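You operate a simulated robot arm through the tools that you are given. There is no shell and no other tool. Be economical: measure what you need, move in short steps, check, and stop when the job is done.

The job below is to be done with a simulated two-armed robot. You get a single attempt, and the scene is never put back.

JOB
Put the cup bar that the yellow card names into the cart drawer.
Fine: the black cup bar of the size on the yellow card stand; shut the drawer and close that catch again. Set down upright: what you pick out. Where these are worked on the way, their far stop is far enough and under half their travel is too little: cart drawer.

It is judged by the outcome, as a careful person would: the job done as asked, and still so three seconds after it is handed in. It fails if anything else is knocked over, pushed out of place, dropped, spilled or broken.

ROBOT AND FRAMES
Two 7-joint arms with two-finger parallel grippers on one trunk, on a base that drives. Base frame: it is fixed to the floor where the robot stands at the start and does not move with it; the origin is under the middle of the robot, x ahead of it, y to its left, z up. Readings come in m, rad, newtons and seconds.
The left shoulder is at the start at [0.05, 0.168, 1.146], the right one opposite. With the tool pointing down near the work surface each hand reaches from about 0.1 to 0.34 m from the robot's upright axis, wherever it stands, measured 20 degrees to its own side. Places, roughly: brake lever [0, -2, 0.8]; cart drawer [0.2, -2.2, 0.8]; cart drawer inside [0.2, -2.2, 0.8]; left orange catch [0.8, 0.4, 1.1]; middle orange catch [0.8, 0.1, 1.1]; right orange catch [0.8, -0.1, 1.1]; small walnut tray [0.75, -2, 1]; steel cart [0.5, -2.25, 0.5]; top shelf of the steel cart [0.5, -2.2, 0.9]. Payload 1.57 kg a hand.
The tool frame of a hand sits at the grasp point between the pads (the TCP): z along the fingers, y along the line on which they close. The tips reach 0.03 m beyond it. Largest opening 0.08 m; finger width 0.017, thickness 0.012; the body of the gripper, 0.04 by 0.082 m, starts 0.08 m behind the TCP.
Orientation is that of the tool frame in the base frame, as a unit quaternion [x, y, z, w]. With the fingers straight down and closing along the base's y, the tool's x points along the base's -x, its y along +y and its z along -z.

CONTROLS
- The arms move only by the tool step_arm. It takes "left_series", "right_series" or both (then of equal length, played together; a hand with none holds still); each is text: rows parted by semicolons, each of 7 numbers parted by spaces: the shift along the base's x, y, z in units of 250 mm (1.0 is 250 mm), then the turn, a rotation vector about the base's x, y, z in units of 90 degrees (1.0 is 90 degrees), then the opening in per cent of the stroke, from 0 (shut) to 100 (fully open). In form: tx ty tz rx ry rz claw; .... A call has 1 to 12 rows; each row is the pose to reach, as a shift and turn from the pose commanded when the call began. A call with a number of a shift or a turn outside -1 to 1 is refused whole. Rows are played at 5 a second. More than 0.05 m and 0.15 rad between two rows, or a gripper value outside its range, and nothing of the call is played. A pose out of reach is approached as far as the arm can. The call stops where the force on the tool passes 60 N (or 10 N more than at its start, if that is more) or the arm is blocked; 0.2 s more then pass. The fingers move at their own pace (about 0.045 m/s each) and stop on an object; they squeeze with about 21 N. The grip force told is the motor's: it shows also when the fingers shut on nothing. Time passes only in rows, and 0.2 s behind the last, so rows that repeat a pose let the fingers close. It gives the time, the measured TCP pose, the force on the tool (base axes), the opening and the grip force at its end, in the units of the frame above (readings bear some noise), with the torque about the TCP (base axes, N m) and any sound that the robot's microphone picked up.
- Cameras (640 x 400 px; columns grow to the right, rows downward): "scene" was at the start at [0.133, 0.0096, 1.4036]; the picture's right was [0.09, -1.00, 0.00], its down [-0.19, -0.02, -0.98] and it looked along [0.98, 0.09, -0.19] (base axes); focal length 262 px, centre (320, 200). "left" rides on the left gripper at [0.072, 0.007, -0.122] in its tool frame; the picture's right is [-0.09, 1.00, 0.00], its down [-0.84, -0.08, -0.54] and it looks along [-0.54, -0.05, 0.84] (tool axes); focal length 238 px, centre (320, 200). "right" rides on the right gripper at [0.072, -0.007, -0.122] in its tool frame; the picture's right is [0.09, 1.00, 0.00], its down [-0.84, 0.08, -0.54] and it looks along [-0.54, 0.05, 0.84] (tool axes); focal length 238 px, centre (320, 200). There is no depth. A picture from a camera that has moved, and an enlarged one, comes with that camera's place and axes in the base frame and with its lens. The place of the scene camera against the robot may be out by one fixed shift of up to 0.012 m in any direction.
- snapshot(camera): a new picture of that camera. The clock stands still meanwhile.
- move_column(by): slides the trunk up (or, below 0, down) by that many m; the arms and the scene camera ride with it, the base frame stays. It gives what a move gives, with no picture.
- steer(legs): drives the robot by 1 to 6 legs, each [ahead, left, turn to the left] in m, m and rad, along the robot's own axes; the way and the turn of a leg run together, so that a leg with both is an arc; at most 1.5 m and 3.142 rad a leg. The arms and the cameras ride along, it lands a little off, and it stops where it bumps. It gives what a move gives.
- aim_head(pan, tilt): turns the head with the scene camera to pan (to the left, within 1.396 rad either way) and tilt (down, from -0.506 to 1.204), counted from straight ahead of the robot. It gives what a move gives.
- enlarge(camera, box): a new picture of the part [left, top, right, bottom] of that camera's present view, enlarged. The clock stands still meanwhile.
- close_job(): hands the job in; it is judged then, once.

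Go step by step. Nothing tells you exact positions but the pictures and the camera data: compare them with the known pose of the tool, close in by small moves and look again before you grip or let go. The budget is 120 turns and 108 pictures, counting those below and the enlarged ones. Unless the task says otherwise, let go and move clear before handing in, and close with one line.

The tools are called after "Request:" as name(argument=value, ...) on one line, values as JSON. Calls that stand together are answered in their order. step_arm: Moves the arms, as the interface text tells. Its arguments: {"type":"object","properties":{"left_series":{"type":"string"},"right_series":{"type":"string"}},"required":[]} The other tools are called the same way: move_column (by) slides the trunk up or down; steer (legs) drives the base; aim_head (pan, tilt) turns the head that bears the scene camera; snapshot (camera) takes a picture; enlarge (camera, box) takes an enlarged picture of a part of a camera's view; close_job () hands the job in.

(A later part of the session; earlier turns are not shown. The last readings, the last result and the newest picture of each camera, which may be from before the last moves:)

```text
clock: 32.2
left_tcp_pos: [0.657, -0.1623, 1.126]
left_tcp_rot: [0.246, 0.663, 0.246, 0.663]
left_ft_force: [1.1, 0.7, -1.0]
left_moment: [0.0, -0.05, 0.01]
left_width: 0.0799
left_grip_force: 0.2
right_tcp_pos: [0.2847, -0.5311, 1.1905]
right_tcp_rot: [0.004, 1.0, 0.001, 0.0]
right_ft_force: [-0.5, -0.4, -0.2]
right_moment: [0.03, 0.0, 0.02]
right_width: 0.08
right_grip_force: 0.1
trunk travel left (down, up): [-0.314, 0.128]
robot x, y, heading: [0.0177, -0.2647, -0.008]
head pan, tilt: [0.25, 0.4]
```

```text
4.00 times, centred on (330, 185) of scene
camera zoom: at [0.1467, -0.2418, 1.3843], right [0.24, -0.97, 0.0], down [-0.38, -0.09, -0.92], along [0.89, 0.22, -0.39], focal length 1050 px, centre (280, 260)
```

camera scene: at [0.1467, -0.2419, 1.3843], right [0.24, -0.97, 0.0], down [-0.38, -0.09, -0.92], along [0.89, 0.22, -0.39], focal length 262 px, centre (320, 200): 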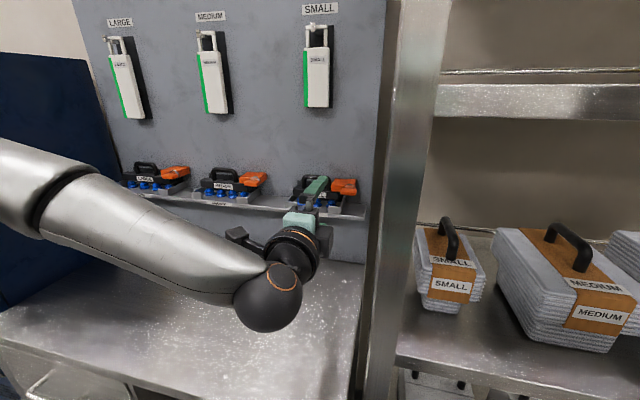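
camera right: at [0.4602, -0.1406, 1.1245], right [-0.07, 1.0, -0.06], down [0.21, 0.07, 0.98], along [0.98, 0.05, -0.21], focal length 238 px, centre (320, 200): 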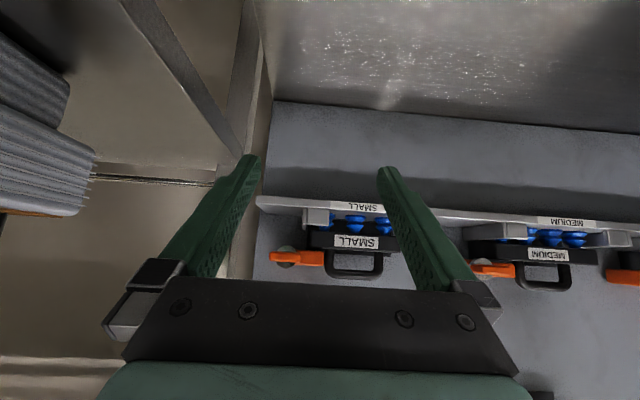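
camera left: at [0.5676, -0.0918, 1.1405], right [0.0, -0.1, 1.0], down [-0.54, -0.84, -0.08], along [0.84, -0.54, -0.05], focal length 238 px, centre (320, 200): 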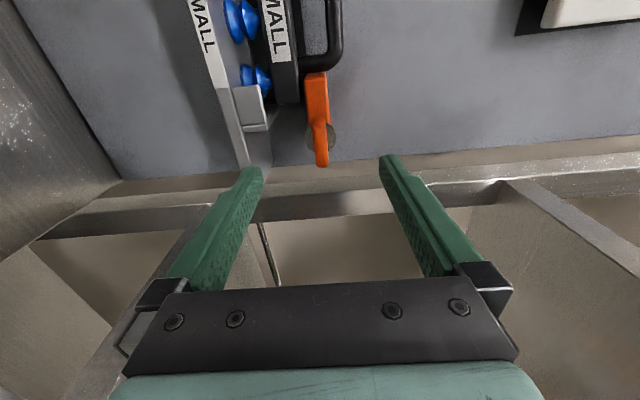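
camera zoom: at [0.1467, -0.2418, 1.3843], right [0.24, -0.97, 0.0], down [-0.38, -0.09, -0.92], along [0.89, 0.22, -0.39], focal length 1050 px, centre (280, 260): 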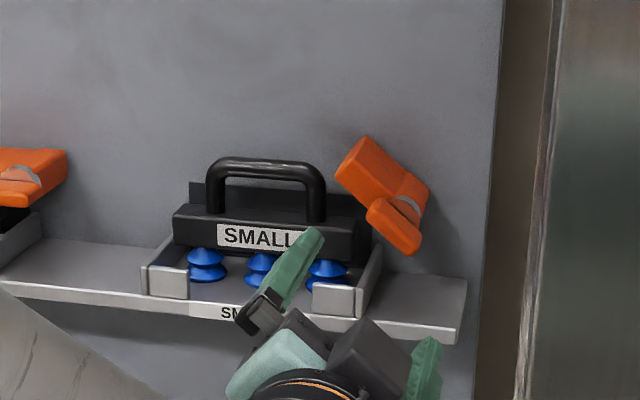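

The catch stays where left. I'll unwind another 90° and realign in front of the tab.

Request:
step_arm(left_series="0 0 0 -0.09 0 0 100;0 0 0 -0.18 0 0 100;0 0 0 -0.27 0 0 100;0 0 0 -0.36 0 0 100;0 0 0 -0.45 0 0 100;0 0 0 -0.54 0 0 100;0 0 0 -0.63 0 0 100;0 0 0 -0.72 0 0 100;0 0 0.01 -0.81 0 0 100;0 -0.01 0.02 -0.9 0 0 100;0 -0.01 0.03 -0.98 0 0 50;0 -0.01 0.03 -1 0 0 50")

Request:
snapshot(camera="left")

Request:
snapshot(camera="scene")

```text
clock: 34.8
left_tcp_pos: [0.6569, -0.1656, 1.1335]
left_tcp_rot: [-0.295, 0.642, -0.294, 0.643]
left_ft_force: [-0.5, 0.4, -0.2]
left_moment: [-0.01, -0.01, 0.02]
left_width: 0.04
left_grip_force: 0.1
right_tcp_pos: [0.285, -0.5307, 1.1896]
right_tcp_rot: [0.004, 1.0, 0.001, -0.001]
right_ft_force: [-0.5, 0.2, 0.1]
right_moment: [0.01, -0.02, -0.01]
right_width: 0.08
right_grip_force: 0.0
trunk travel left (down, up): [-0.314, 0.128]
robot x, y, heading: [0.0189, -0.2633, -0.003]
head pan, tilt: [0.25, 0.4]
```

```text
71 pictures are left
camera left: at [0.5352, -0.2152, 1.0809], right [0.0, 0.72, -0.69], down [-0.54, 0.58, 0.6], along [0.84, 0.38, 0.39], focal length 238 px, centre (320, 200)
```

left: 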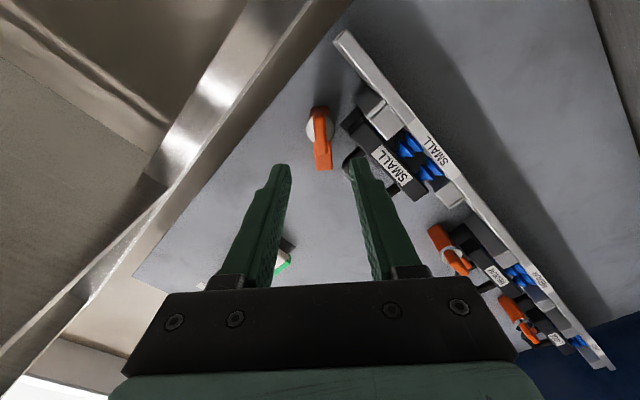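

```text
70 pictures are left
camera scene: at [0.1467, -0.2418, 1.3843], right [0.24, -0.97, 0.0], down [-0.38, -0.09, -0.92], along [0.89, 0.22, -0.39], focal length 262 px, centre (320, 200)
```

scene: 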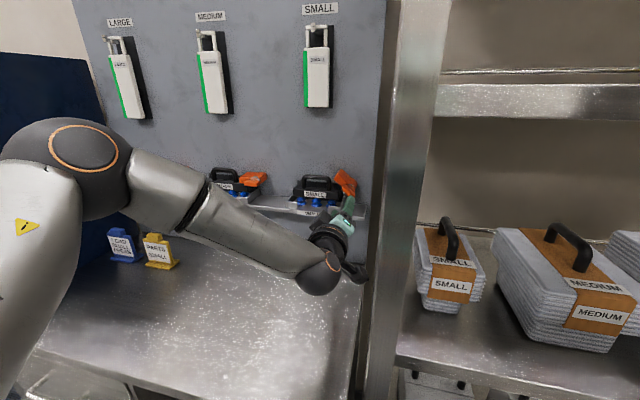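

Request:
step_arm(left_series="0.15 0 0 0 0 0 50;0.3 0.005 0.002 0 0 0 50;0.38 0.006 0.002 0 0 0 50")

Request:
enlarge(camera="left", box=[200, 60, 440, 210])

```text
clock: 35.6
left_tcp_pos: [0.7528, -0.1644, 1.1339]
left_tcp_rot: [-0.294, 0.643, -0.294, 0.644]
left_ft_force: [0.4, -0.4, 0.2]
left_moment: [-0.02, 0.01, 0.0]
left_width: 0.04
left_grip_force: 0.0
right_tcp_pos: [0.2834, -0.5312, 1.1895]
right_tcp_rot: [0.004, 1.0, 0.001, 0.0]
right_ft_force: [-0.1, 0.6, 0.0]
right_moment: [-0.01, 0.0, -0.03]
right_width: 0.08
right_grip_force: 0.0
trunk travel left (down, up): [-0.314, 0.128]
robot x, y, heading: [0.0161, -0.2665, -0.007]
head pan, tilt: [0.25, 0.4]
```

```text
2.67 times, centred on (320, 135) of left
camera zoom: at [0.631, -0.215, 1.0811], right [0.0, 0.72, -0.69], down [-0.54, 0.58, 0.61], along [0.84, 0.38, 0.39], focal length 636 px, centre (320, 373)
```

zoom: 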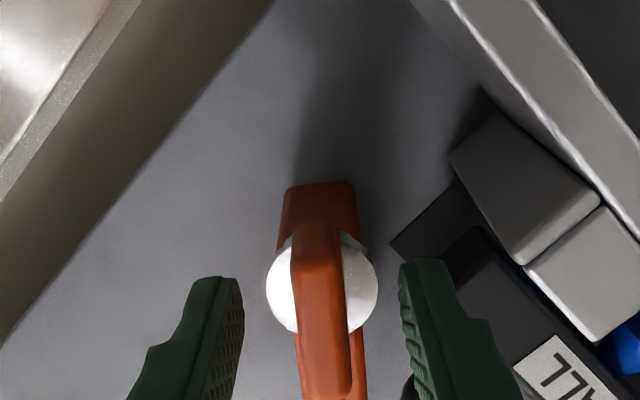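

Aligned on the tab. I'll close and turn the remaining ~50°.

Request:
step_arm(left_series="0 0 0 0 0 0 0;0 0 0 0 0 0 0;0 0 0 0 0 0 0;0 0 0 0.09 0 0 0;0 0 0 0.18 0 0 0;0 0 0 0.27 0 0 0;0 0 0 0.36 0 0 0;0 0 0 0.45 0 0 0;0 0 0 0.54 0 0 0")

Request:
enlarge(camera="scene", box=[250, 135, 410, 235])

```text
clock: 37.6
left_tcp_pos: [0.7521, -0.1638, 1.1317]
left_tcp_rot: [-0.002, 0.708, -0.003, 0.706]
left_ft_force: [2.9, -1.4, -5.4]
left_moment: [0.01, -0.63, 0.04]
left_width: 0.0118
left_grip_force: 29.4
right_tcp_pos: [0.2852, -0.5301, 1.1901]
right_tcp_rot: [0.004, 1.0, 0.001, -0.001]
right_ft_force: [0.7, -0.5, 0.7]
right_moment: [0.0, 0.0, 0.0]
right_width: 0.08
right_grip_force: 0.1
trunk travel left (down, up): [-0.314, 0.128]
robot x, y, heading: [0.0153, -0.2685, -0.006]
head pan, tilt: [0.25, 0.4]
```

```text
4.00 times, centred on (330, 185) of scene
camera zoom: at [0.1476, -0.2418, 1.3842], right [0.24, -0.97, 0.0], down [-0.38, -0.09, -0.92], along [0.89, 0.22, -0.39], focal length 1050 px, centre (280, 260)
```

zoom: 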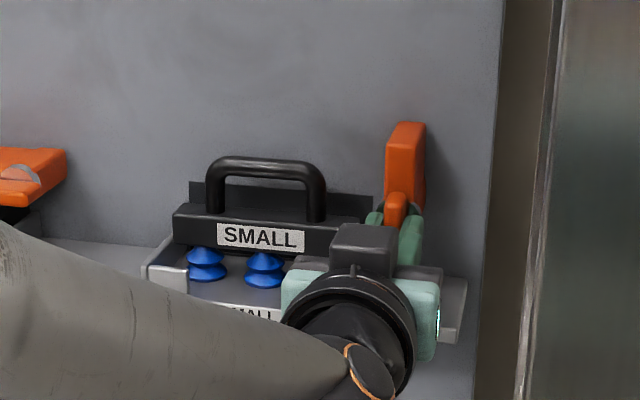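

The catch is fully upright. I'll release, back off, and rotate the hand to a 45° downward approach with fingers closing across the handle.

Request:
step_arm(left_series="0 0 0 0 0 0 50;0 0 0 0 0 0 50;0 0 0 0 0 0 50;-0.15 0 0 0 0 0 50;-0.33 0 0 0 0 0 50;-0.5 0 0.04 0 0 0 50;-0.6 0.05 0.14 0 0 0 50;-0.66 0.15 0.28 0 0 0 50;-0.66 0.25 0.42 0 0 0 50;-0.66 0.35 0.56 0 0 0 50;-0.66 0.4 0.65 0 0 0 50")

Request:
step_arm(left_series="0 0 0 0.09 0 0 50;0 0 0 0.18 0 0 50;0 0 0 0.27 0 0 50;0 0 0 0.36 0 0 50;0 0 0 0.45 0 0 50;0 0 0 0.54 0 0 50;0 0 0 0.63 0 0 50;0 0 0 0.72 0 0 50;0 0 0 0.81 0 0 50;0 0 0 0.9 0 0 50;0 0 0 0.98 0 0 50;0 0 0 1 0 0 50")

Request:
step_arm(left_series="0 0 0 0 0.09 0 50;0 0 0 0 0.18 0 50;0 0 0 0 0.27 0 50;0 0 0 0 0.36 0 50;0 0 0 0 0.45 0 50;0 0 0 0 0.5 0 50")

Request:
snapshot(camera="scene")

Request:
snapshot(camera="left")

```text
clock: 40.0
left_tcp_pos: [0.5856, -0.0617, 1.2967]
left_tcp_rot: [-0.002, 0.707, -0.003, 0.707]
left_ft_force: [0.3, 0.5, 0.4]
left_moment: [-0.02, 0.01, 0.01]
left_width: 0.04
left_grip_force: 0.0
right_tcp_pos: [0.2838, -0.5293, 1.1904]
right_tcp_rot: [0.004, 1.0, 0.001, 0.0]
right_ft_force: [0.2, -0.4, -0.1]
right_moment: [0.0, 0.0, -0.01]
right_width: 0.08
right_grip_force: 0.1
trunk travel left (down, up): [-0.314, 0.128]
robot x, y, heading: [0.0181, -0.265, -0.01]
head pan, tilt: [0.25, 0.4]
```

```text
clock: 42.6
left_tcp_pos: [0.5862, -0.0634, 1.2963]
left_tcp_rot: [0.498, 0.502, 0.498, 0.502]
left_ft_force: [-0.1, 1.1, 0.0]
left_moment: [0.02, 0.0, -0.04]
left_width: 0.0401
left_grip_force: 0.1
right_tcp_pos: [0.2839, -0.531, 1.1894]
right_tcp_rot: [0.005, 1.0, 0.0, 0.0]
right_ft_force: [-0.4, 0.4, -0.5]
right_moment: [-0.03, 0.0, -0.03]
right_width: 0.0802
right_grip_force: 0.0
trunk travel left (down, up): [-0.314, 0.128]
robot x, y, heading: [0.0219, -0.2632, -0.012]
head pan, tilt: [0.25, 0.4]
```

```text
clock: 44.0
left_tcp_pos: [0.5358, -0.1181, 1.1695]
left_tcp_rot: [0.613, 0.631, 0.333, 0.339]
left_ft_force: [0.9, 0.3, 0.0]
left_moment: [0.0, 0.0, 0.01]
left_width: 0.0405
left_grip_force: 0.1
left hand out of reach, approached as far as the arm can: row 2, 3, 4, 5, 6
right_tcp_pos: [0.285, -0.5311, 1.1889]
right_tcp_rot: [0.004, 1.0, 0.001, 0.0]
right_ft_force: [-0.4, 0.3, 0.3]
right_moment: [-0.02, -0.01, 0.01]
right_width: 0.0801
right_grip_force: 0.0
trunk travel left (down, up): [-0.314, 0.128]
robot x, y, heading: [0.0189, -0.2617, -0.01]
head pan, tilt: [0.25, 0.4]
```

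```text
67 pictures are left
camera scene: at [0.1468, -0.2419, 1.3843], right [0.24, -0.97, 0.0], down [-0.38, -0.09, -0.92], along [0.89, 0.22, -0.39], focal length 262 px, centre (320, 200)
```

scene: 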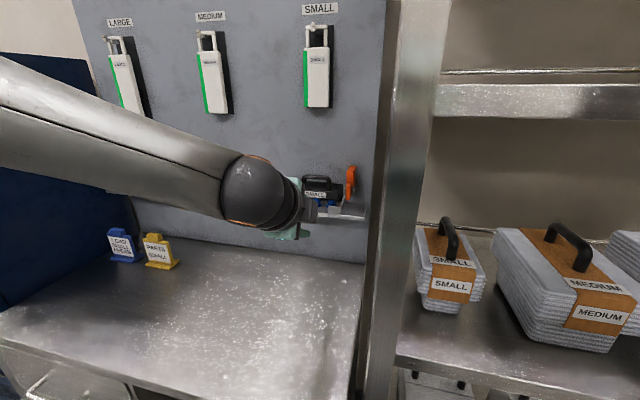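

```text
66 pictures are left
camera left: at [0.4376, -0.0464, 1.24], right [0.55, -0.06, 0.83], down [-0.48, -0.84, 0.25], along [0.69, -0.54, -0.49], focal length 238 px, centre (320, 200)
```

left: 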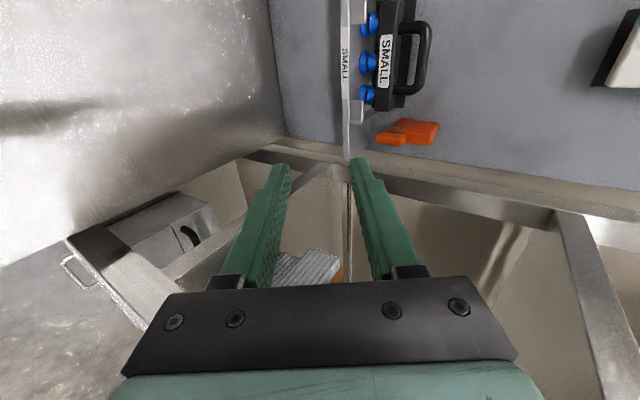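

The arm ran into a joint limit with this roll. I'll undo, raise the trunk for an easier downward reach, and use the opposite roll.

Request:
step_arm(left_series="0 0 0 0 -0.09 0 50;0 0 0 0 -0.18 0 50;0 0 0 0 -0.27 0 50;0 0 0 0 -0.36 0 50;0 0 0 0 -0.45 0 50;0 0 0 0 -0.5 0 50;-0.15 0 0 0 -0.5 0 50;-0.3 0 0 0 -0.5 0 50")

Request:
move_column(by=0.12)

Request:
step_arm(left_series="0 0 0 -0.09 0 0 50;0 0 0 -0.18 0 0 50;0 0 0 -0.27 0 0 50;0 0 0 -0.36 0 0 50;0 0 0 -0.45 0 0 50;0 0 0 -0.54 0 0 50;0 0 0 -0.63 0 0 50;0 0 0 -0.72 0 0 50;0 0 0 -0.81 0 0 50;0 0 0 -0.9 0 0 50;0 0 0 -0.98 0 0 50;0 0 0 -1 0 0 50")

Request:
step_arm(left_series="0 0 -0.05 0 0.09 0 50;0 0 -0.1 0 0.18 0 50;0 0 -0.15 0 0.27 0 50;0 0 -0.2 0 0.36 0 50;0 0 -0.25 0 0.45 0 50;0 0 -0.3 0 0.5 0 50")

```text
clock: 45.8
left_tcp_pos: [0.469, -0.129, 1.1706]
left_tcp_rot: [0.437, 0.455, 0.543, 0.554]
left_ft_force: [0.2, 0.6, 0.1]
left_moment: [0.0, 0.0, -0.02]
left_width: 0.04
left_grip_force: 0.0
left hand out of reach, approached as far as the arm can: row 5, 6, 7, 8
right_tcp_pos: [0.2849, -0.5311, 1.1903]
right_tcp_rot: [0.005, 1.0, 0.001, 0.0]
right_ft_force: [0.3, 0.3, 0.3]
right_moment: [-0.01, 0.03, 0.03]
right_width: 0.0799
right_grip_force: 0.1
trunk travel left (down, up): [-0.314, 0.128]
robot x, y, heading: [0.0192, -0.2645, -0.006]
head pan, tilt: [0.25, 0.4]
```

```text
clock: 47.3
left_tcp_pos: [0.4689, -0.1283, 1.29]
left_tcp_rot: [0.438, 0.455, 0.543, 0.554]
left_ft_force: [-0.3, -0.1, 0.3]
left_moment: [0.05, -0.03, 0.02]
left_width: 0.0401
left_grip_force: 0.1
right_tcp_pos: [0.2835, -0.5307, 1.3105]
right_tcp_rot: [0.004, 1.0, 0.001, 0.0]
right_ft_force: [0.2, 0.3, -0.1]
right_moment: [-0.02, 0.06, 0.0]
right_width: 0.08
right_grip_force: 0.0
trunk travel left (down, up): [-0.434, 0.008]
robot x, y, heading: [0.0201, -0.2641, -0.015]
head pan, tilt: [0.25, 0.4]
```

```text
clock: 49.9
left_tcp_pos: [0.4694, -0.1284, 1.2898]
left_tcp_rot: [-0.083, 0.705, 0.062, 0.701]
left_ft_force: [-1.0, -0.9, 0.4]
left_moment: [0.02, 0.02, 0.0]
left_width: 0.04
left_grip_force: 0.1
right_tcp_pos: [0.2841, -0.5316, 1.3092]
right_tcp_rot: [0.004, 1.0, 0.001, 0.0]
right_ft_force: [0.2, -1.1, 0.4]
right_moment: [-0.01, 0.02, -0.01]
right_width: 0.08
right_grip_force: 0.1
trunk travel left (down, up): [-0.434, 0.008]
robot x, y, heading: [0.0177, -0.2625, -0.009]
head pan, tilt: [0.25, 0.4]
```

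```text
clock: 51.3
left_tcp_pos: [0.4681, -0.1288, 1.2144]
left_tcp_rot: [-0.052, 0.92, 0.089, 0.377]
left_ft_force: [0.7, 0.1, 0.8]
left_moment: [-0.02, 0.04, -0.01]
left_width: 0.0402
left_grip_force: 0.0
right_tcp_pos: [0.2853, -0.5316, 1.3106]
right_tcp_rot: [0.004, 1.0, 0.002, 0.001]
right_ft_force: [-0.3, -0.4, 0.3]
right_moment: [-0.01, -0.01, -0.01]
right_width: 0.0799
right_grip_force: 0.1
trunk travel left (down, up): [-0.434, 0.008]
robot x, y, heading: [0.0164, -0.2646, -0.012]
head pan, tilt: [0.25, 0.4]
```

Home roll at 45° works with the raised trunk. Now I'll roll the hand −90° about its own axis so the fingers close across the handle.

Request:
step_arm(left_series="0 0.02 0.02 -0.063 -0.009 0.052 50;0 0.04 0.04 -0.127 -0.018 0.104 50;0 0.06 0.06 -0.19 -0.027 0.156 50;0 0.08 0.08 -0.254 -0.035 0.207 50;0 0.1 0.1 -0.317 -0.044 0.259 50;0 0.12 0.12 -0.381 -0.053 0.311 50;0 0.14 0.14 -0.444 -0.062 0.363 50;0 0.16 0.16 -0.507 -0.071 0.415 50;0 0.18 0.18 -0.571 -0.08 0.467 50;0 0.2 0.2 -0.634 -0.088 0.518 50;0 0.23 0.2 -0.698 -0.097 0.57 50;0 0.26 0.2 -0.761 -0.106 0.622 50")

Request:
snapshot(camera="left")

Request:
snapshot(camera="scene")

```text
clock: 53.9
left_tcp_pos: [0.4708, -0.0633, 1.2655]
left_tcp_rot: [0.654, -0.653, 0.271, -0.271]
left_ft_force: [0.2, 0.2, 0.6]
left_moment: [-0.04, 0.02, -0.03]
left_width: 0.0401
left_grip_force: 0.1
right_tcp_pos: [0.2841, -0.5292, 1.309]
right_tcp_rot: [0.004, 1.0, 0.001, 0.0]
right_ft_force: [0.0, -0.3, -0.4]
right_moment: [0.01, -0.02, -0.01]
right_width: 0.08
right_grip_force: 0.0
trunk travel left (down, up): [-0.434, 0.008]
robot x, y, heading: [0.0125, -0.2625, -0.005]
head pan, tilt: [0.25, 0.4]
```

```text
65 pictures are left
camera left: at [0.379, -0.1347, 1.3466], right [-0.7, 0.09, -0.7], down [-0.33, 0.84, 0.44], along [0.63, 0.54, -0.56], focal length 238 px, centre (320, 200)
```

left: 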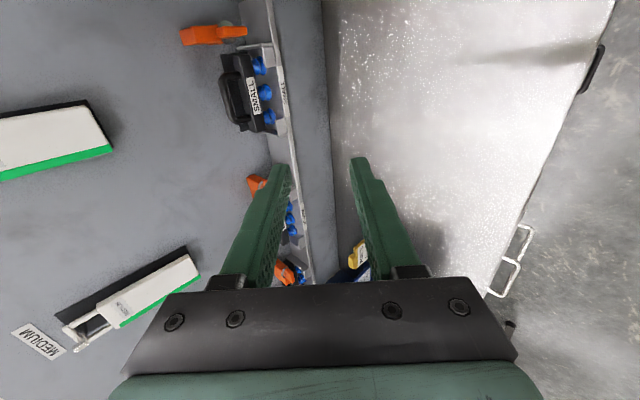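

```text
64 pictures are left
camera scene: at [0.1467, -0.2416, 1.5043], right [0.24, -0.97, 0.0], down [-0.38, -0.09, -0.92], along [0.89, 0.22, -0.39], focal length 262 px, centre (320, 200)
```

scene: 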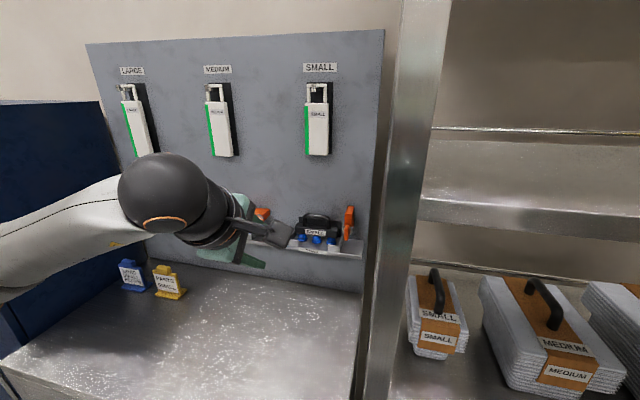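

Orientation is exact. I'll bring the hand to a pre-grasp point on the 45° line above the handle.

Request:
step_arm(left_series="0.153 0 0 0 0 0 50;0.306 0 0 0 0 0 50;0.458 0 0 0 0 0 50;0.61 0 0 0 0 0 50;0.763 0 0 0 0 0 50;0.9 0 0 0 0 0 50;0.9 0 0 0 0 0 50")

Request:
snapshot(camera="left")

Request:
enlarge(camera="scene", box=[240, 180, 400, 280])

```text
clock: 55.5
left_tcp_pos: [0.6966, -0.0643, 1.2657]
left_tcp_rot: [0.653, -0.653, 0.27, -0.272]
left_ft_force: [-1.1, 0.8, -0.1]
left_moment: [0.01, 0.0, -0.02]
left_width: 0.0398
left_grip_force: 0.0
right_tcp_pos: [0.2842, -0.5311, 1.3107]
right_tcp_rot: [0.004, 1.0, 0.0, 0.0]
right_ft_force: [0.2, 1.0, 1.0]
right_moment: [0.01, -0.01, -0.02]
right_width: 0.0797
right_grip_force: 0.0
trunk travel left (down, up): [-0.434, 0.008]
robot x, y, heading: [0.0165, -0.2659, -0.005]
head pan, tilt: [0.25, 0.4]
```

```text
63 pictures are left
camera left: at [0.606, -0.1362, 1.3454], right [-0.7, 0.09, -0.7], down [-0.33, 0.84, 0.44], along [0.63, 0.54, -0.56], focal length 238 px, centre (320, 200)
```

left: 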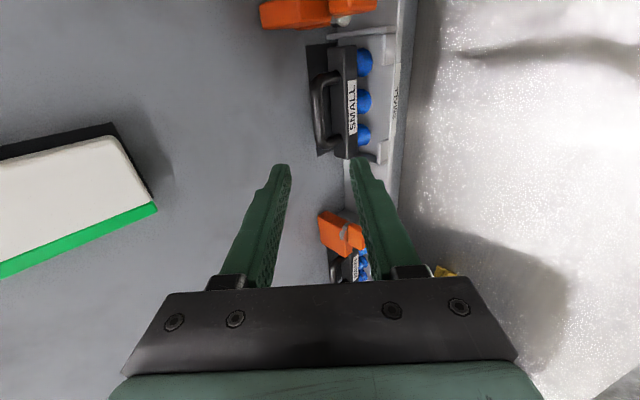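

```text
4.00 times, centred on (320, 230) of scene
camera zoom: at [0.1464, -0.2416, 1.5044], right [0.24, -0.97, 0.0], down [-0.38, -0.09, -0.92], along [0.89, 0.22, -0.39], focal length 1050 px, centre (320, 80)
```

zoom: 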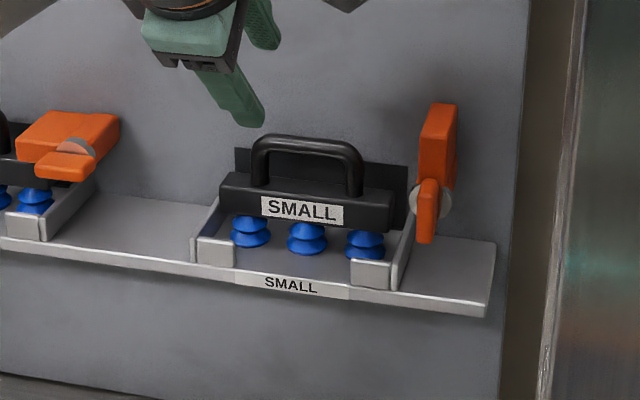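

Request:
enlarge(camera="left", box=[256, 20, 416, 120])

Request:
enlarge(camera="left", box=[256, 80, 416, 180])

```text
4.00 times, centred on (336, 70) of left
camera zoom: at [0.606, -0.1362, 1.3454], right [-0.7, 0.09, -0.7], down [-0.33, 0.84, 0.44], along [0.63, 0.54, -0.56], focal length 953 px, centre (256, 720)
```

zoom: 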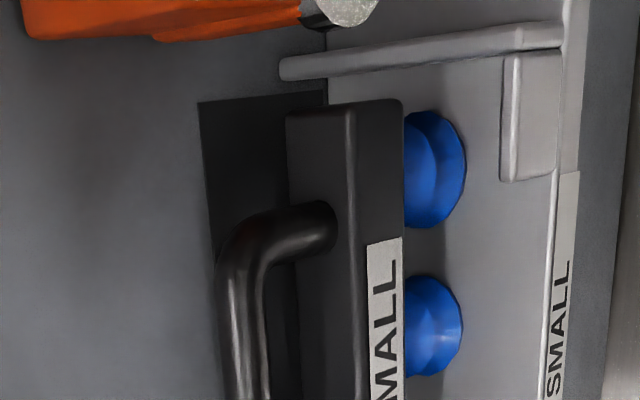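

```text
4.00 times, centred on (336, 130) of left
camera zoom: at [0.606, -0.1362, 1.3454], right [-0.7, 0.09, -0.7], down [-0.33, 0.84, 0.44], along [0.63, 0.54, -0.56], focal length 953 px, centre (256, 480)
```

zoom: 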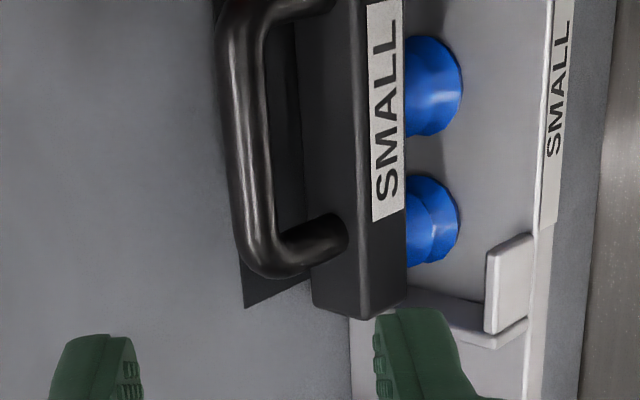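

Combining the hand-camera views, the rod centre is about [0.811, -0.070, 1.155]. I'll narrow the fingers and close to 5 cm short along the tool axis, then check alignment.

Request:
step_arm(left_series="0.08 -0.01 -0.08 0 0 0 34;0.16 -0.02 -0.155 0 0 0 34;0.24 -0.023 -0.23 0 0 0 34;0.317 -0.023 -0.303 0 0 0 34;0.317 -0.023 -0.303 0 0 0 34")

Request:
enlarge(camera="left", box=[200, 60, 440, 210])

Request:
enlarge(camera="scene", box=[260, 190, 372, 260])

```text
clock: 56.7
left_tcp_pos: [0.7741, -0.0701, 1.1909]
left_tcp_rot: [-0.653, 0.654, -0.27, 0.271]
left_ft_force: [0.4, 0.0, -0.3]
left_moment: [0.01, 0.01, 0.0]
left_width: 0.0273
left_grip_force: 0.1
right_tcp_pos: [0.2845, -0.5301, 1.3095]
right_tcp_rot: [0.004, 1.0, 0.001, 0.001]
right_ft_force: [1.1, 0.0, -0.2]
right_moment: [-0.02, -0.02, -0.01]
right_width: 0.0798
right_grip_force: 0.1
trunk travel left (down, up): [-0.434, 0.008]
robot x, y, heading: [0.0144, -0.2647, -0.005]
head pan, tilt: [0.25, 0.4]
```

```text
2.67 times, centred on (320, 135) of left
camera zoom: at [0.6834, -0.1417, 1.2716], right [-0.7, 0.09, -0.7], down [-0.33, 0.84, 0.44], along [0.63, 0.54, -0.56], focal length 636 px, centre (320, 373)
```

zoom: 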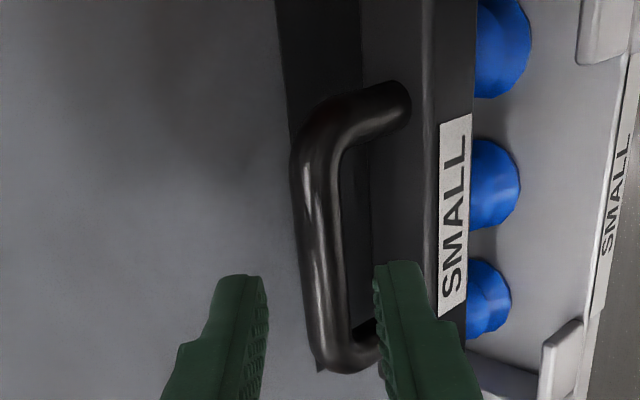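

```text
5.71 times, centred on (316, 225) of scene
camera zoom: at [0.1465, -0.2416, 1.5044], right [0.24, -0.97, 0.0], down [-0.38, -0.09, -0.92], along [0.89, 0.22, -0.39], focal length 1500 px, centre (343, 57)
```

zoom: 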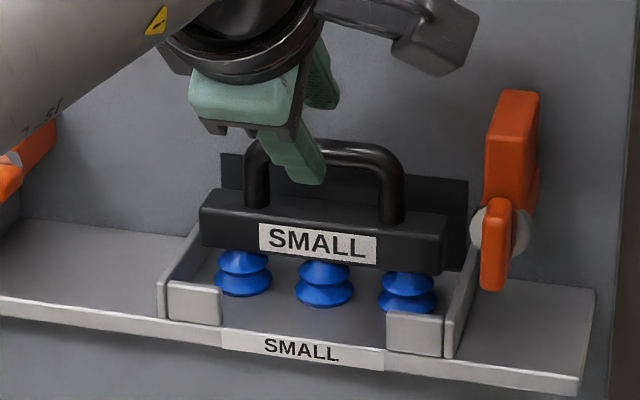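

The rod is centred between the fingers. I'll advance the last 3.2 cm along the tool axis.

Request:
step_arm(left_series="0.03 0 -0.03 0 0 0 34;0.06 0 -0.06 0 0 0 34;0.096 0 -0.094 0 0 0 34;0.096 0 -0.094 0 0 0 34")

Request:
enlarge(camera="left", box=[200, 60, 440, 210])

Request:
enlarge(camera="scene", box=[260, 190, 372, 260])

```text
clock: 57.7
left_tcp_pos: [0.7934, -0.0682, 1.165]
left_tcp_rot: [-0.653, 0.653, -0.27, 0.272]
left_ft_force: [0.5, -1.6, 0.6]
left_moment: [0.02, 0.0, -0.02]
left_width: 0.0273
left_grip_force: 0.0
left hand out of reach, approached as far as the arm can: row 3, 4
right_tcp_pos: [0.2844, -0.5308, 1.3106]
right_tcp_rot: [0.003, 1.0, 0.001, 0.0]
right_ft_force: [-0.7, -0.2, -0.2]
right_moment: [-0.01, 0.02, -0.01]
right_width: 0.0801
right_grip_force: 0.0
trunk travel left (down, up): [-0.434, 0.008]
robot x, y, heading: [0.0165, -0.2695, -0.004]
head pan, tilt: [0.25, 0.4]
```

```text
2.67 times, centred on (320, 135) of left
camera zoom: at [0.7035, -0.1402, 1.2456], right [-0.7, 0.09, -0.7], down [-0.33, 0.84, 0.44], along [0.63, 0.54, -0.56], focal length 636 px, centre (320, 373)
```

zoom: 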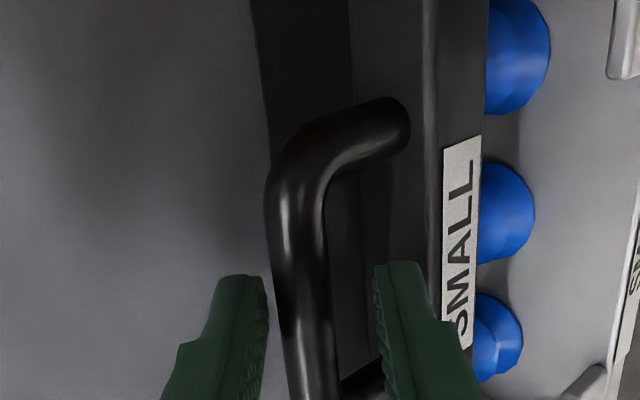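

```text
5.71 times, centred on (316, 225) of scene
camera zoom: at [0.1466, -0.2416, 1.5043], right [0.24, -0.97, 0.0], down [-0.38, -0.09, -0.92], along [0.89, 0.22, -0.39], focal length 1500 px, centre (343, 57)
```

zoom: 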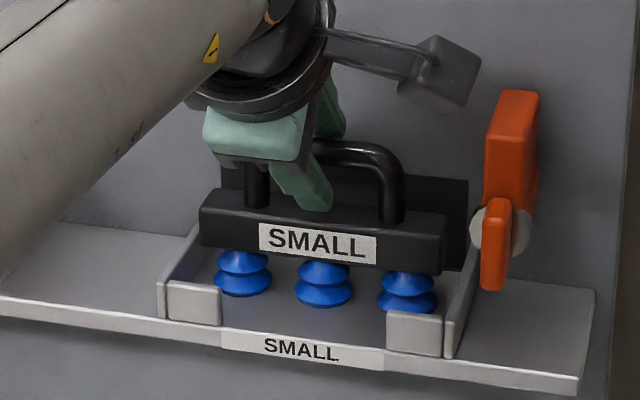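

The arm is at its reach end, so I'll back off along the axis, drive 5 cm ahead, and re-approach.

Request:
step_arm(left_series="-0.1 0 0.1 0 0 0 34;-0.22 0 0.22 0 0 0 34;-0.34 0 0.34 0 0 0 34")

Request:
steer(legs=[[0.06, 0, 0]])

```text
clock: 58.5
left_tcp_pos: [0.7062, -0.0667, 1.2484]
left_tcp_rot: [0.653, -0.653, 0.27, -0.272]
left_ft_force: [0.0, 0.4, 0.7]
left_moment: [0.0, 0.01, -0.03]
left_width: 0.0273
left_grip_force: 0.0
right_tcp_pos: [0.2835, -0.53, 1.3103]
right_tcp_rot: [0.003, 1.0, 0.002, 0.0]
right_ft_force: [-0.3, 0.1, 0.1]
right_moment: [-0.05, -0.01, -0.02]
right_width: 0.0802
right_grip_force: 0.1
trunk travel left (down, up): [-0.434, 0.008]
robot x, y, heading: [0.014, -0.2639, -0.007]
head pan, tilt: [0.25, 0.4]
```

```text
clock: 59.4
left_tcp_pos: [0.767, -0.068, 1.247]
left_tcp_rot: [-0.653, 0.654, -0.27, 0.272]
left_ft_force: [0.2, -0.3, 0.5]
left_moment: [0.04, 0.05, -0.01]
left_width: 0.0271
left_grip_force: 0.1
right_tcp_pos: [0.3447, -0.5325, 1.3101]
right_tcp_rot: [0.004, 1.0, 0.001, -0.001]
right_ft_force: [0.7, -0.2, 0.4]
right_moment: [0.0, 0.07, -0.02]
right_width: 0.0801
right_grip_force: 0.0
trunk travel left (down, up): [-0.434, 0.008]
robot x, y, heading: [0.076, -0.2653, -0.008]
head pan, tilt: [0.25, 0.4]
```

Request:
step_arm(left_series="0.01 -0.004 -0.12 0 0 0 34;0.036 -0.008 -0.228 0 0 0 34;0.08 -0.008 -0.272 0 0 0 34;0.131 -0.008 -0.323 0 0 0 34;0.131 -0.008 -0.323 0 0 0 34")

Request:
enlarge(camera="left", box=[200, 60, 440, 210])

Request:
enlarge(camera="scene", box=[260, 200, 372, 270])

```text
clock: 60.6
left_tcp_pos: [0.7984, -0.0703, 1.1664]
left_tcp_rot: [0.653, -0.653, 0.271, -0.271]
left_ft_force: [0.5, 0.3, 0.2]
left_moment: [-0.01, 0.0, -0.03]
left_width: 0.0272
left_grip_force: 0.1
right_tcp_pos: [0.3428, -0.5316, 1.3099]
right_tcp_rot: [0.004, 1.0, 0.001, 0.0]
right_ft_force: [0.7, 0.3, -0.8]
right_moment: [-0.01, 0.0, 0.05]
right_width: 0.08
right_grip_force: 0.1
trunk travel left (down, up): [-0.434, 0.008]
robot x, y, heading: [0.0774, -0.2681, -0.014]
head pan, tilt: [0.25, 0.4]
```

```text
2.67 times, centred on (320, 135) of left
camera zoom: at [0.7081, -0.1424, 1.2483], right [-0.7, 0.09, -0.7], down [-0.33, 0.84, 0.44], along [0.63, 0.54, -0.56], focal length 636 px, centre (320, 373)
```

zoom: 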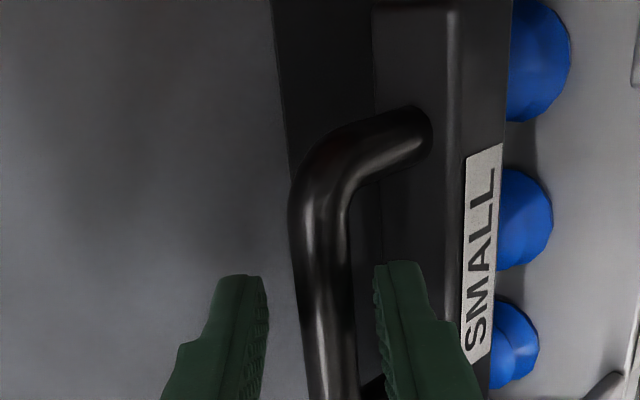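

```text
5.71 times, centred on (316, 235) of scene
camera zoom: at [0.2058, -0.2423, 1.5044], right [0.24, -0.97, 0.0], down [-0.38, -0.09, -0.92], along [0.89, 0.22, -0.39], focal length 1500 px, centre (343, 0)
```

zoom: 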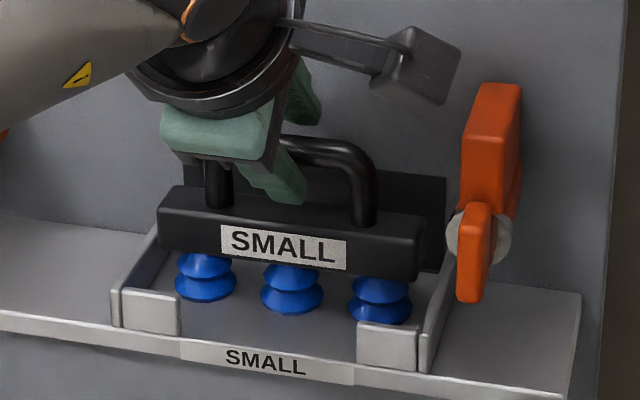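

The geometry checks out: rod is ~1.7 cm past the TCP between the pads, body top clear. I'll go 4 mm deeper and close.

Request:
step_arm(left_series="0.012 0 -0.014 0 0 0 34;0.012 0 -0.014 0 0 0 0;0.012 0 -0.014 0 0 0 0;0.012 0 -0.014 0 0 0 0;0.012 0 -0.014 0 0 0 0")

Request:
enlarge(camera="scene", box=[260, 200, 372, 270])

```text
clock: 61.8
left_tcp_pos: [0.8022, -0.0704, 1.164]
left_tcp_rot: [-0.653, 0.653, -0.27, 0.271]
left_ft_force: [-0.6, 0.0, -0.5]
left_moment: [-0.08, 0.01, -0.01]
left_width: 0.0135
left_grip_force: 20.9
right_tcp_pos: [0.3424, -0.531, 1.3089]
right_tcp_rot: [0.005, 1.0, 0.001, 0.0]
right_ft_force: [-0.3, 1.0, -0.4]
right_moment: [0.01, -0.02, 0.02]
right_width: 0.08
right_grip_force: 0.1
trunk travel left (down, up): [-0.434, 0.008]
robot x, y, heading: [0.0776, -0.2658, -0.006]
head pan, tilt: [0.25, 0.4]
```

```text
5.71 times, centred on (316, 235) of scene
camera zoom: at [0.2063, -0.2423, 1.5043], right [0.24, -0.97, 0.0], down [-0.38, -0.09, -0.92], along [0.89, 0.22, -0.39], focal length 1500 px, centre (343, 0)
```

zoom: 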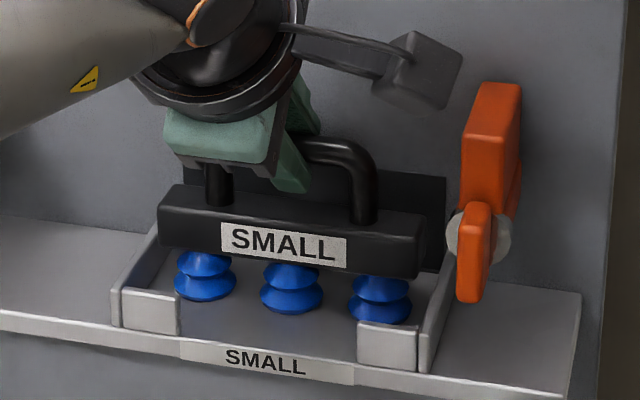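

The handle is gripped (13.5 mm). Lifting straight up first.

Request:
step_arm(left_series="0 0 0.06 0 0 0 0;0 0 0.14 0 0 0 0;0 0 0.22 0 0 0 0;0 0 0.3 0 0 0 0")

Request:
enlarge(camera="scene", box=[220, 150, 412, 270])

```text
clock: 62.8
left_tcp_pos: [0.8008, -0.0697, 1.2401]
left_tcp_rot: [0.654, -0.653, 0.27, -0.27]
left_ft_force: [0.6, 0.2, -2.6]
left_moment: [0.02, 0.02, 0.0]
left_width: 0.0134
left_grip_force: 20.9
right_tcp_pos: [0.3437, -0.5312, 1.3096]
right_tcp_rot: [0.005, 1.0, 0.001, 0.0]
right_ft_force: [-0.6, 0.4, 0.0]
right_moment: [0.02, 0.01, -0.03]
right_width: 0.0803
right_grip_force: 0.0
trunk travel left (down, up): [-0.434, 0.008]
robot x, y, heading: [0.0758, -0.2664, -0.01]
head pan, tilt: [0.25, 0.4]
```

```text
3.33 times, centred on (316, 210) of scene
camera zoom: at [0.2062, -0.2425, 1.5043], right [0.24, -0.97, 0.0], down [-0.38, -0.09, -0.92], along [0.89, 0.22, -0.39], focal length 875 px, centre (333, 167)
```

zoom: 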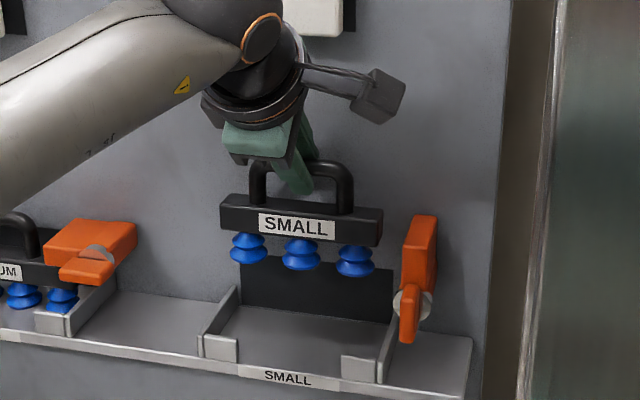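

The small bar is free and held. I'll draw it back toward the robot, then back the base away from the bench and look toward the cart.

Request:
step_arm(left_series="-0.1 0 0 0 0 0 0;-0.25 0 0 0 0 0 0;-0.4 0 0 0 0 0 0;-0.55 0 0 0 0 0 0;-0.7 0.05 0 0 0 0 0;-0.85 0.1 0 0 0 0 0;-1 0.15 0 0 0 0 0")

Request:
steer(legs=[[-0.45, 0, 0]])

Request:
aim_head(pan=-1.0, tilt=0.35)

Request:
snapshot(camera="scene")

```text
clock: 64.4
left_tcp_pos: [0.5504, -0.0338, 1.2355]
left_tcp_rot: [-0.653, 0.654, -0.27, 0.271]
left_ft_force: [-1.4, -0.2, -2.2]
left_moment: [-0.01, 0.01, 0.0]
left_width: 0.0133
left_grip_force: 21.3
right_tcp_pos: [0.3436, -0.5312, 1.3105]
right_tcp_rot: [0.004, 1.0, 0.0, 0.0]
right_ft_force: [-0.1, 0.4, -0.5]
right_moment: [-0.02, 0.03, -0.02]
right_width: 0.0802
right_grip_force: 0.1
trunk travel left (down, up): [-0.434, 0.008]
robot x, y, heading: [0.0773, -0.264, -0.014]
head pan, tilt: [0.25, 0.4]
```

```text
clock: 67.1
left_tcp_pos: [0.1026, -0.0313, 1.2365]
left_tcp_rot: [-0.653, 0.653, -0.27, 0.272]
left_ft_force: [-0.3, 1.0, -2.4]
left_moment: [0.0, 0.03, 0.03]
left_width: 0.0134
left_grip_force: 20.6
right_tcp_pos: [-0.1043, -0.5279, 1.31]
right_tcp_rot: [0.005, 1.0, 0.001, 0.0]
right_ft_force: [0.6, 0.4, 0.4]
right_moment: [0.02, 0.0, -0.02]
right_width: 0.08
right_grip_force: 0.0
trunk travel left (down, up): [-0.434, 0.008]
robot x, y, heading: [-0.3701, -0.2627, -0.011]
head pan, tilt: [0.25, 0.4]
```

```text
clock: 68.6
left_tcp_pos: [0.1046, -0.0311, 1.2369]
left_tcp_rot: [-0.653, 0.654, -0.27, 0.271]
left_ft_force: [0.2, -0.3, -2.9]
left_moment: [0.0, 0.02, 0.01]
left_width: 0.0134
left_grip_force: 20.8
right_tcp_pos: [-0.1037, -0.5276, 1.3096]
right_tcp_rot: [0.005, 1.0, 0.001, 0.0]
right_ft_force: [0.0, -0.6, -0.3]
right_moment: [-0.02, 0.0, 0.03]
right_width: 0.0803
right_grip_force: 0.0
trunk travel left (down, up): [-0.434, 0.008]
robot x, y, heading: [-0.3733, -0.261, -0.012]
head pan, tilt: [-1.0, 0.351]
```

```text
51 pictures are left
camera scene: at [-0.281, -0.3395, 1.5088], right [-0.85, -0.53, 0.0], down [-0.18, 0.29, -0.94], along [0.5, -0.79, -0.34], focal length 262 px, centre (320, 200)
```

scene: 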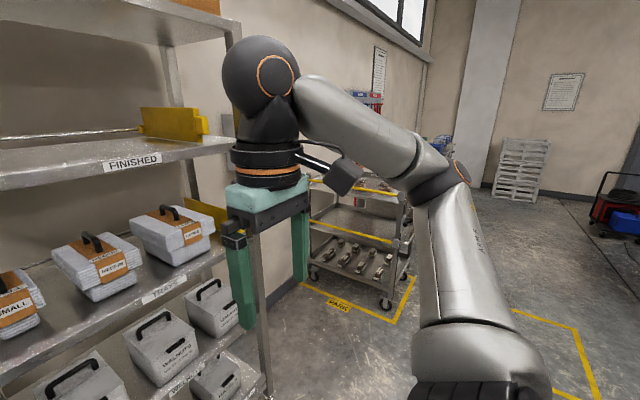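

The cart stands in the parking outline ahead to the right. I'll back up a bit, strafe right to y ≈ −1.6, and look at the cart front.

Request:
steer(legs=[[-0.4, 0, 0], [0, -1.4, 0]])

Request:
aim_head(pan=-0.4, tilt=0.45)

Request:
snapshot(camera="scene")

```text
clock: 77.5
left_tcp_pos: [-0.3041, -1.3926, 1.2362]
left_tcp_rot: [0.656, -0.651, 0.269, -0.272]
left_ft_force: [-0.2, -0.3, -2.5]
left_moment: [0.01, 0.0, 0.0]
left_width: 0.0131
left_grip_force: 21.0
right_tcp_pos: [-0.5084, -1.8908, 1.3099]
right_tcp_rot: [0.0, 1.0, 0.001, -0.001]
right_ft_force: [-0.9, 0.8, 0.0]
right_moment: [0.0, -0.02, 0.0]
right_width: 0.0802
right_grip_force: 0.2
trunk travel left (down, up): [-0.434, 0.008]
robot x, y, heading: [-0.7756, -1.628, -0.0]
head pan, tilt: [-1.0, 0.351]
```

```text
clock: 78.5
left_tcp_pos: [-0.3049, -1.3914, 1.2355]
left_tcp_rot: [0.655, -0.651, 0.27, -0.272]
left_ft_force: [-1.3, -0.6, -2.5]
left_moment: [0.0, 0.01, -0.01]
left_width: 0.0134
left_grip_force: 21.0
right_tcp_pos: [-0.5069, -1.8911, 1.3095]
right_tcp_rot: [0.001, 1.0, 0.001, 0.0]
right_ft_force: [0.0, -0.9, -0.1]
right_moment: [0.04, 0.03, -0.01]
right_width: 0.0799
right_grip_force: 0.1
trunk travel left (down, up): [-0.434, 0.008]
robot x, y, heading: [-0.7791, -1.6288, -0.005]
head pan, tilt: [-0.4, 0.45]
```

```text
50 pictures are left
camera scene: at [-0.6526, -1.6609, 1.4996], right [-0.39, -0.92, 0.0], down [-0.4, 0.17, -0.9], along [0.83, -0.35, -0.44], focal length 262 px, centre (320, 200)
```

scene: 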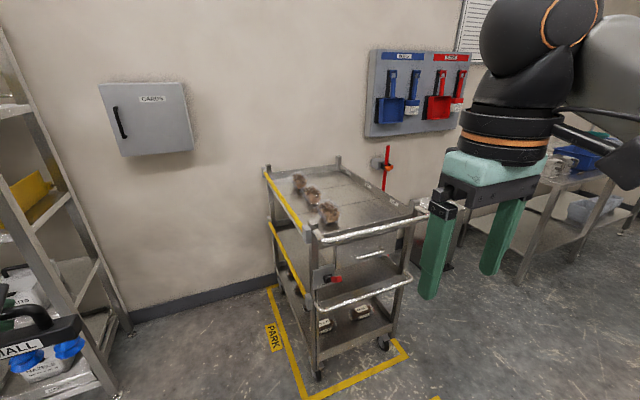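

Request:
enlarge(camera="scene", box=[264, 160, 440, 270])

Request:
enlarge(camera="scene", box=[280, 225, 424, 315])

```text
3.64 times, centred on (352, 215) of scene
camera zoom: at [-0.6526, -1.6609, 1.4996], right [-0.39, -0.92, 0.0], down [-0.4, 0.17, -0.9], along [0.83, -0.35, -0.44], focal length 955 px, centre (204, 146)
```

zoom: 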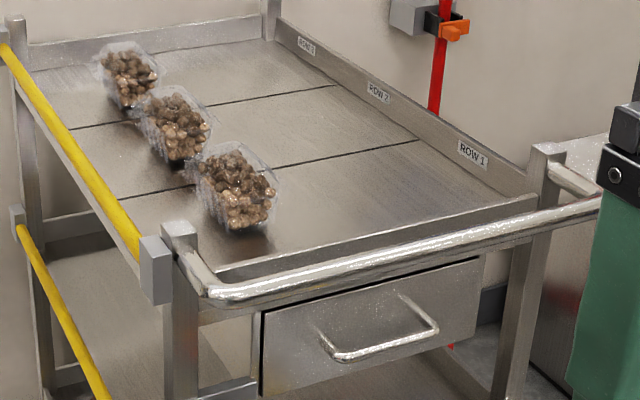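

```text
4.44 times, centred on (352, 270) of scene
camera zoom: at [-0.6526, -1.6609, 1.4996], right [-0.39, -0.92, 0.0], down [-0.4, 0.17, -0.9], along [0.83, -0.35, -0.44], focal length 1167 px, centre (178, -111)
```

zoom: 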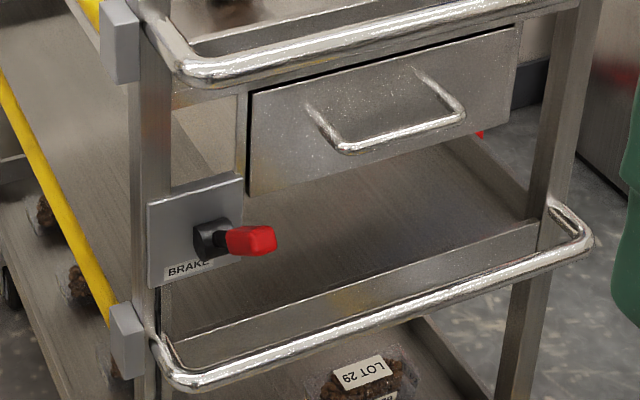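

Request:
enlarge(camera="scene", box=[306, 258, 354, 288])

```text
13.33 times, centred on (330, 273) of scene
camera zoom: at [-0.6526, -1.6609, 1.4996], right [-0.39, -0.92, 0.0], down [-0.4, 0.17, -0.9], along [0.83, -0.35, -0.44], focal length 3500 px, centre (187, -773)
```

zoom: 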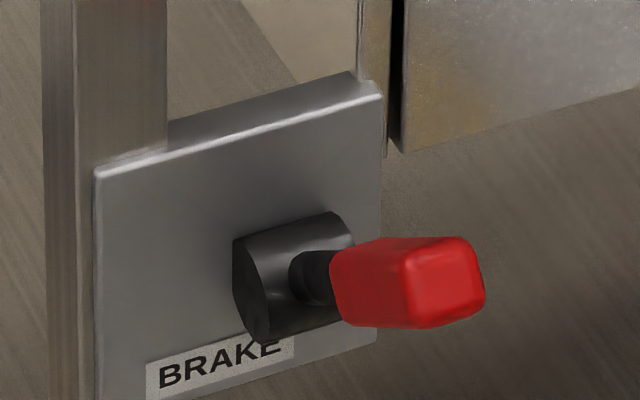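

The cart has a drawer with a D-handle under its push bar and a brake lever on the left post. I'll strafe to face the drawer squarely and get a second view for triangulation.

Request:
steer(legs=[[0, -0.55, 0]])

Request:
aim_head(pan=0, tilt=0.6)

Request:
snapshot(camera="scene")

```text
clock: 81.7
left_tcp_pos: [-0.3059, -1.9421, 1.2367]
left_tcp_rot: [0.655, -0.652, 0.27, -0.272]
left_ft_force: [0.0, 0.2, -2.3]
left_moment: [-0.02, 0.02, -0.01]
left_width: 0.0133
left_grip_force: 21.1
right_tcp_pos: [-0.5103, -2.4419, 1.31]
right_tcp_rot: [0.002, 1.0, 0.001, 0.0]
right_ft_force: [-0.2, 0.3, -0.5]
right_moment: [-0.02, 0.03, 0.0]
right_width: 0.0801
right_grip_force: 0.1
trunk travel left (down, up): [-0.434, 0.008]
robot x, y, heading: [-0.7764, -2.1765, -0.004]
head pan, tilt: [-0.4, 0.45]
```

```text
clock: 82.5
left_tcp_pos: [-0.3042, -1.9417, 1.2356]
left_tcp_rot: [0.655, -0.651, 0.27, -0.272]
left_ft_force: [0.2, -0.3, -2.6]
left_moment: [0.02, 0.0, 0.02]
left_width: 0.0133
left_grip_force: 21.3
right_tcp_pos: [-0.5085, -2.4412, 1.3095]
right_tcp_rot: [0.002, 1.0, 0.002, 0.0]
right_ft_force: [-0.4, 0.3, 0.3]
right_moment: [-0.02, 0.05, 0.0]
right_width: 0.0798
right_grip_force: 0.1
trunk travel left (down, up): [-0.434, 0.008]
robot x, y, heading: [-0.7782, -2.1727, -0.002]
head pan, tilt: [0.0, 0.6]
```

```text
46 pictures are left
camera scene: at [-0.6499, -2.1755, 1.4861], right [0.0, -1.0, 0.0], down [-0.56, 0.0, -0.83], along [0.83, 0.0, -0.56], focal length 262 px, centre (320, 200)
```

scene: 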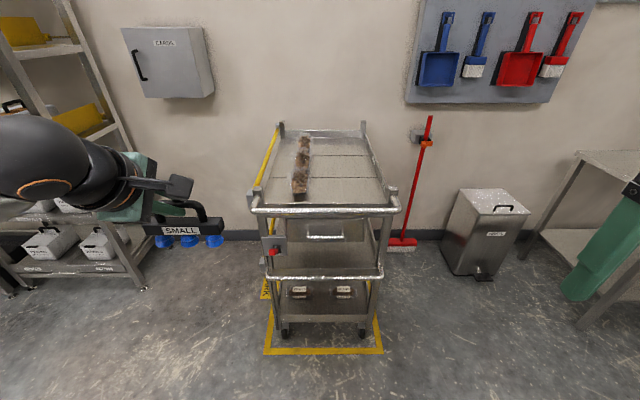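

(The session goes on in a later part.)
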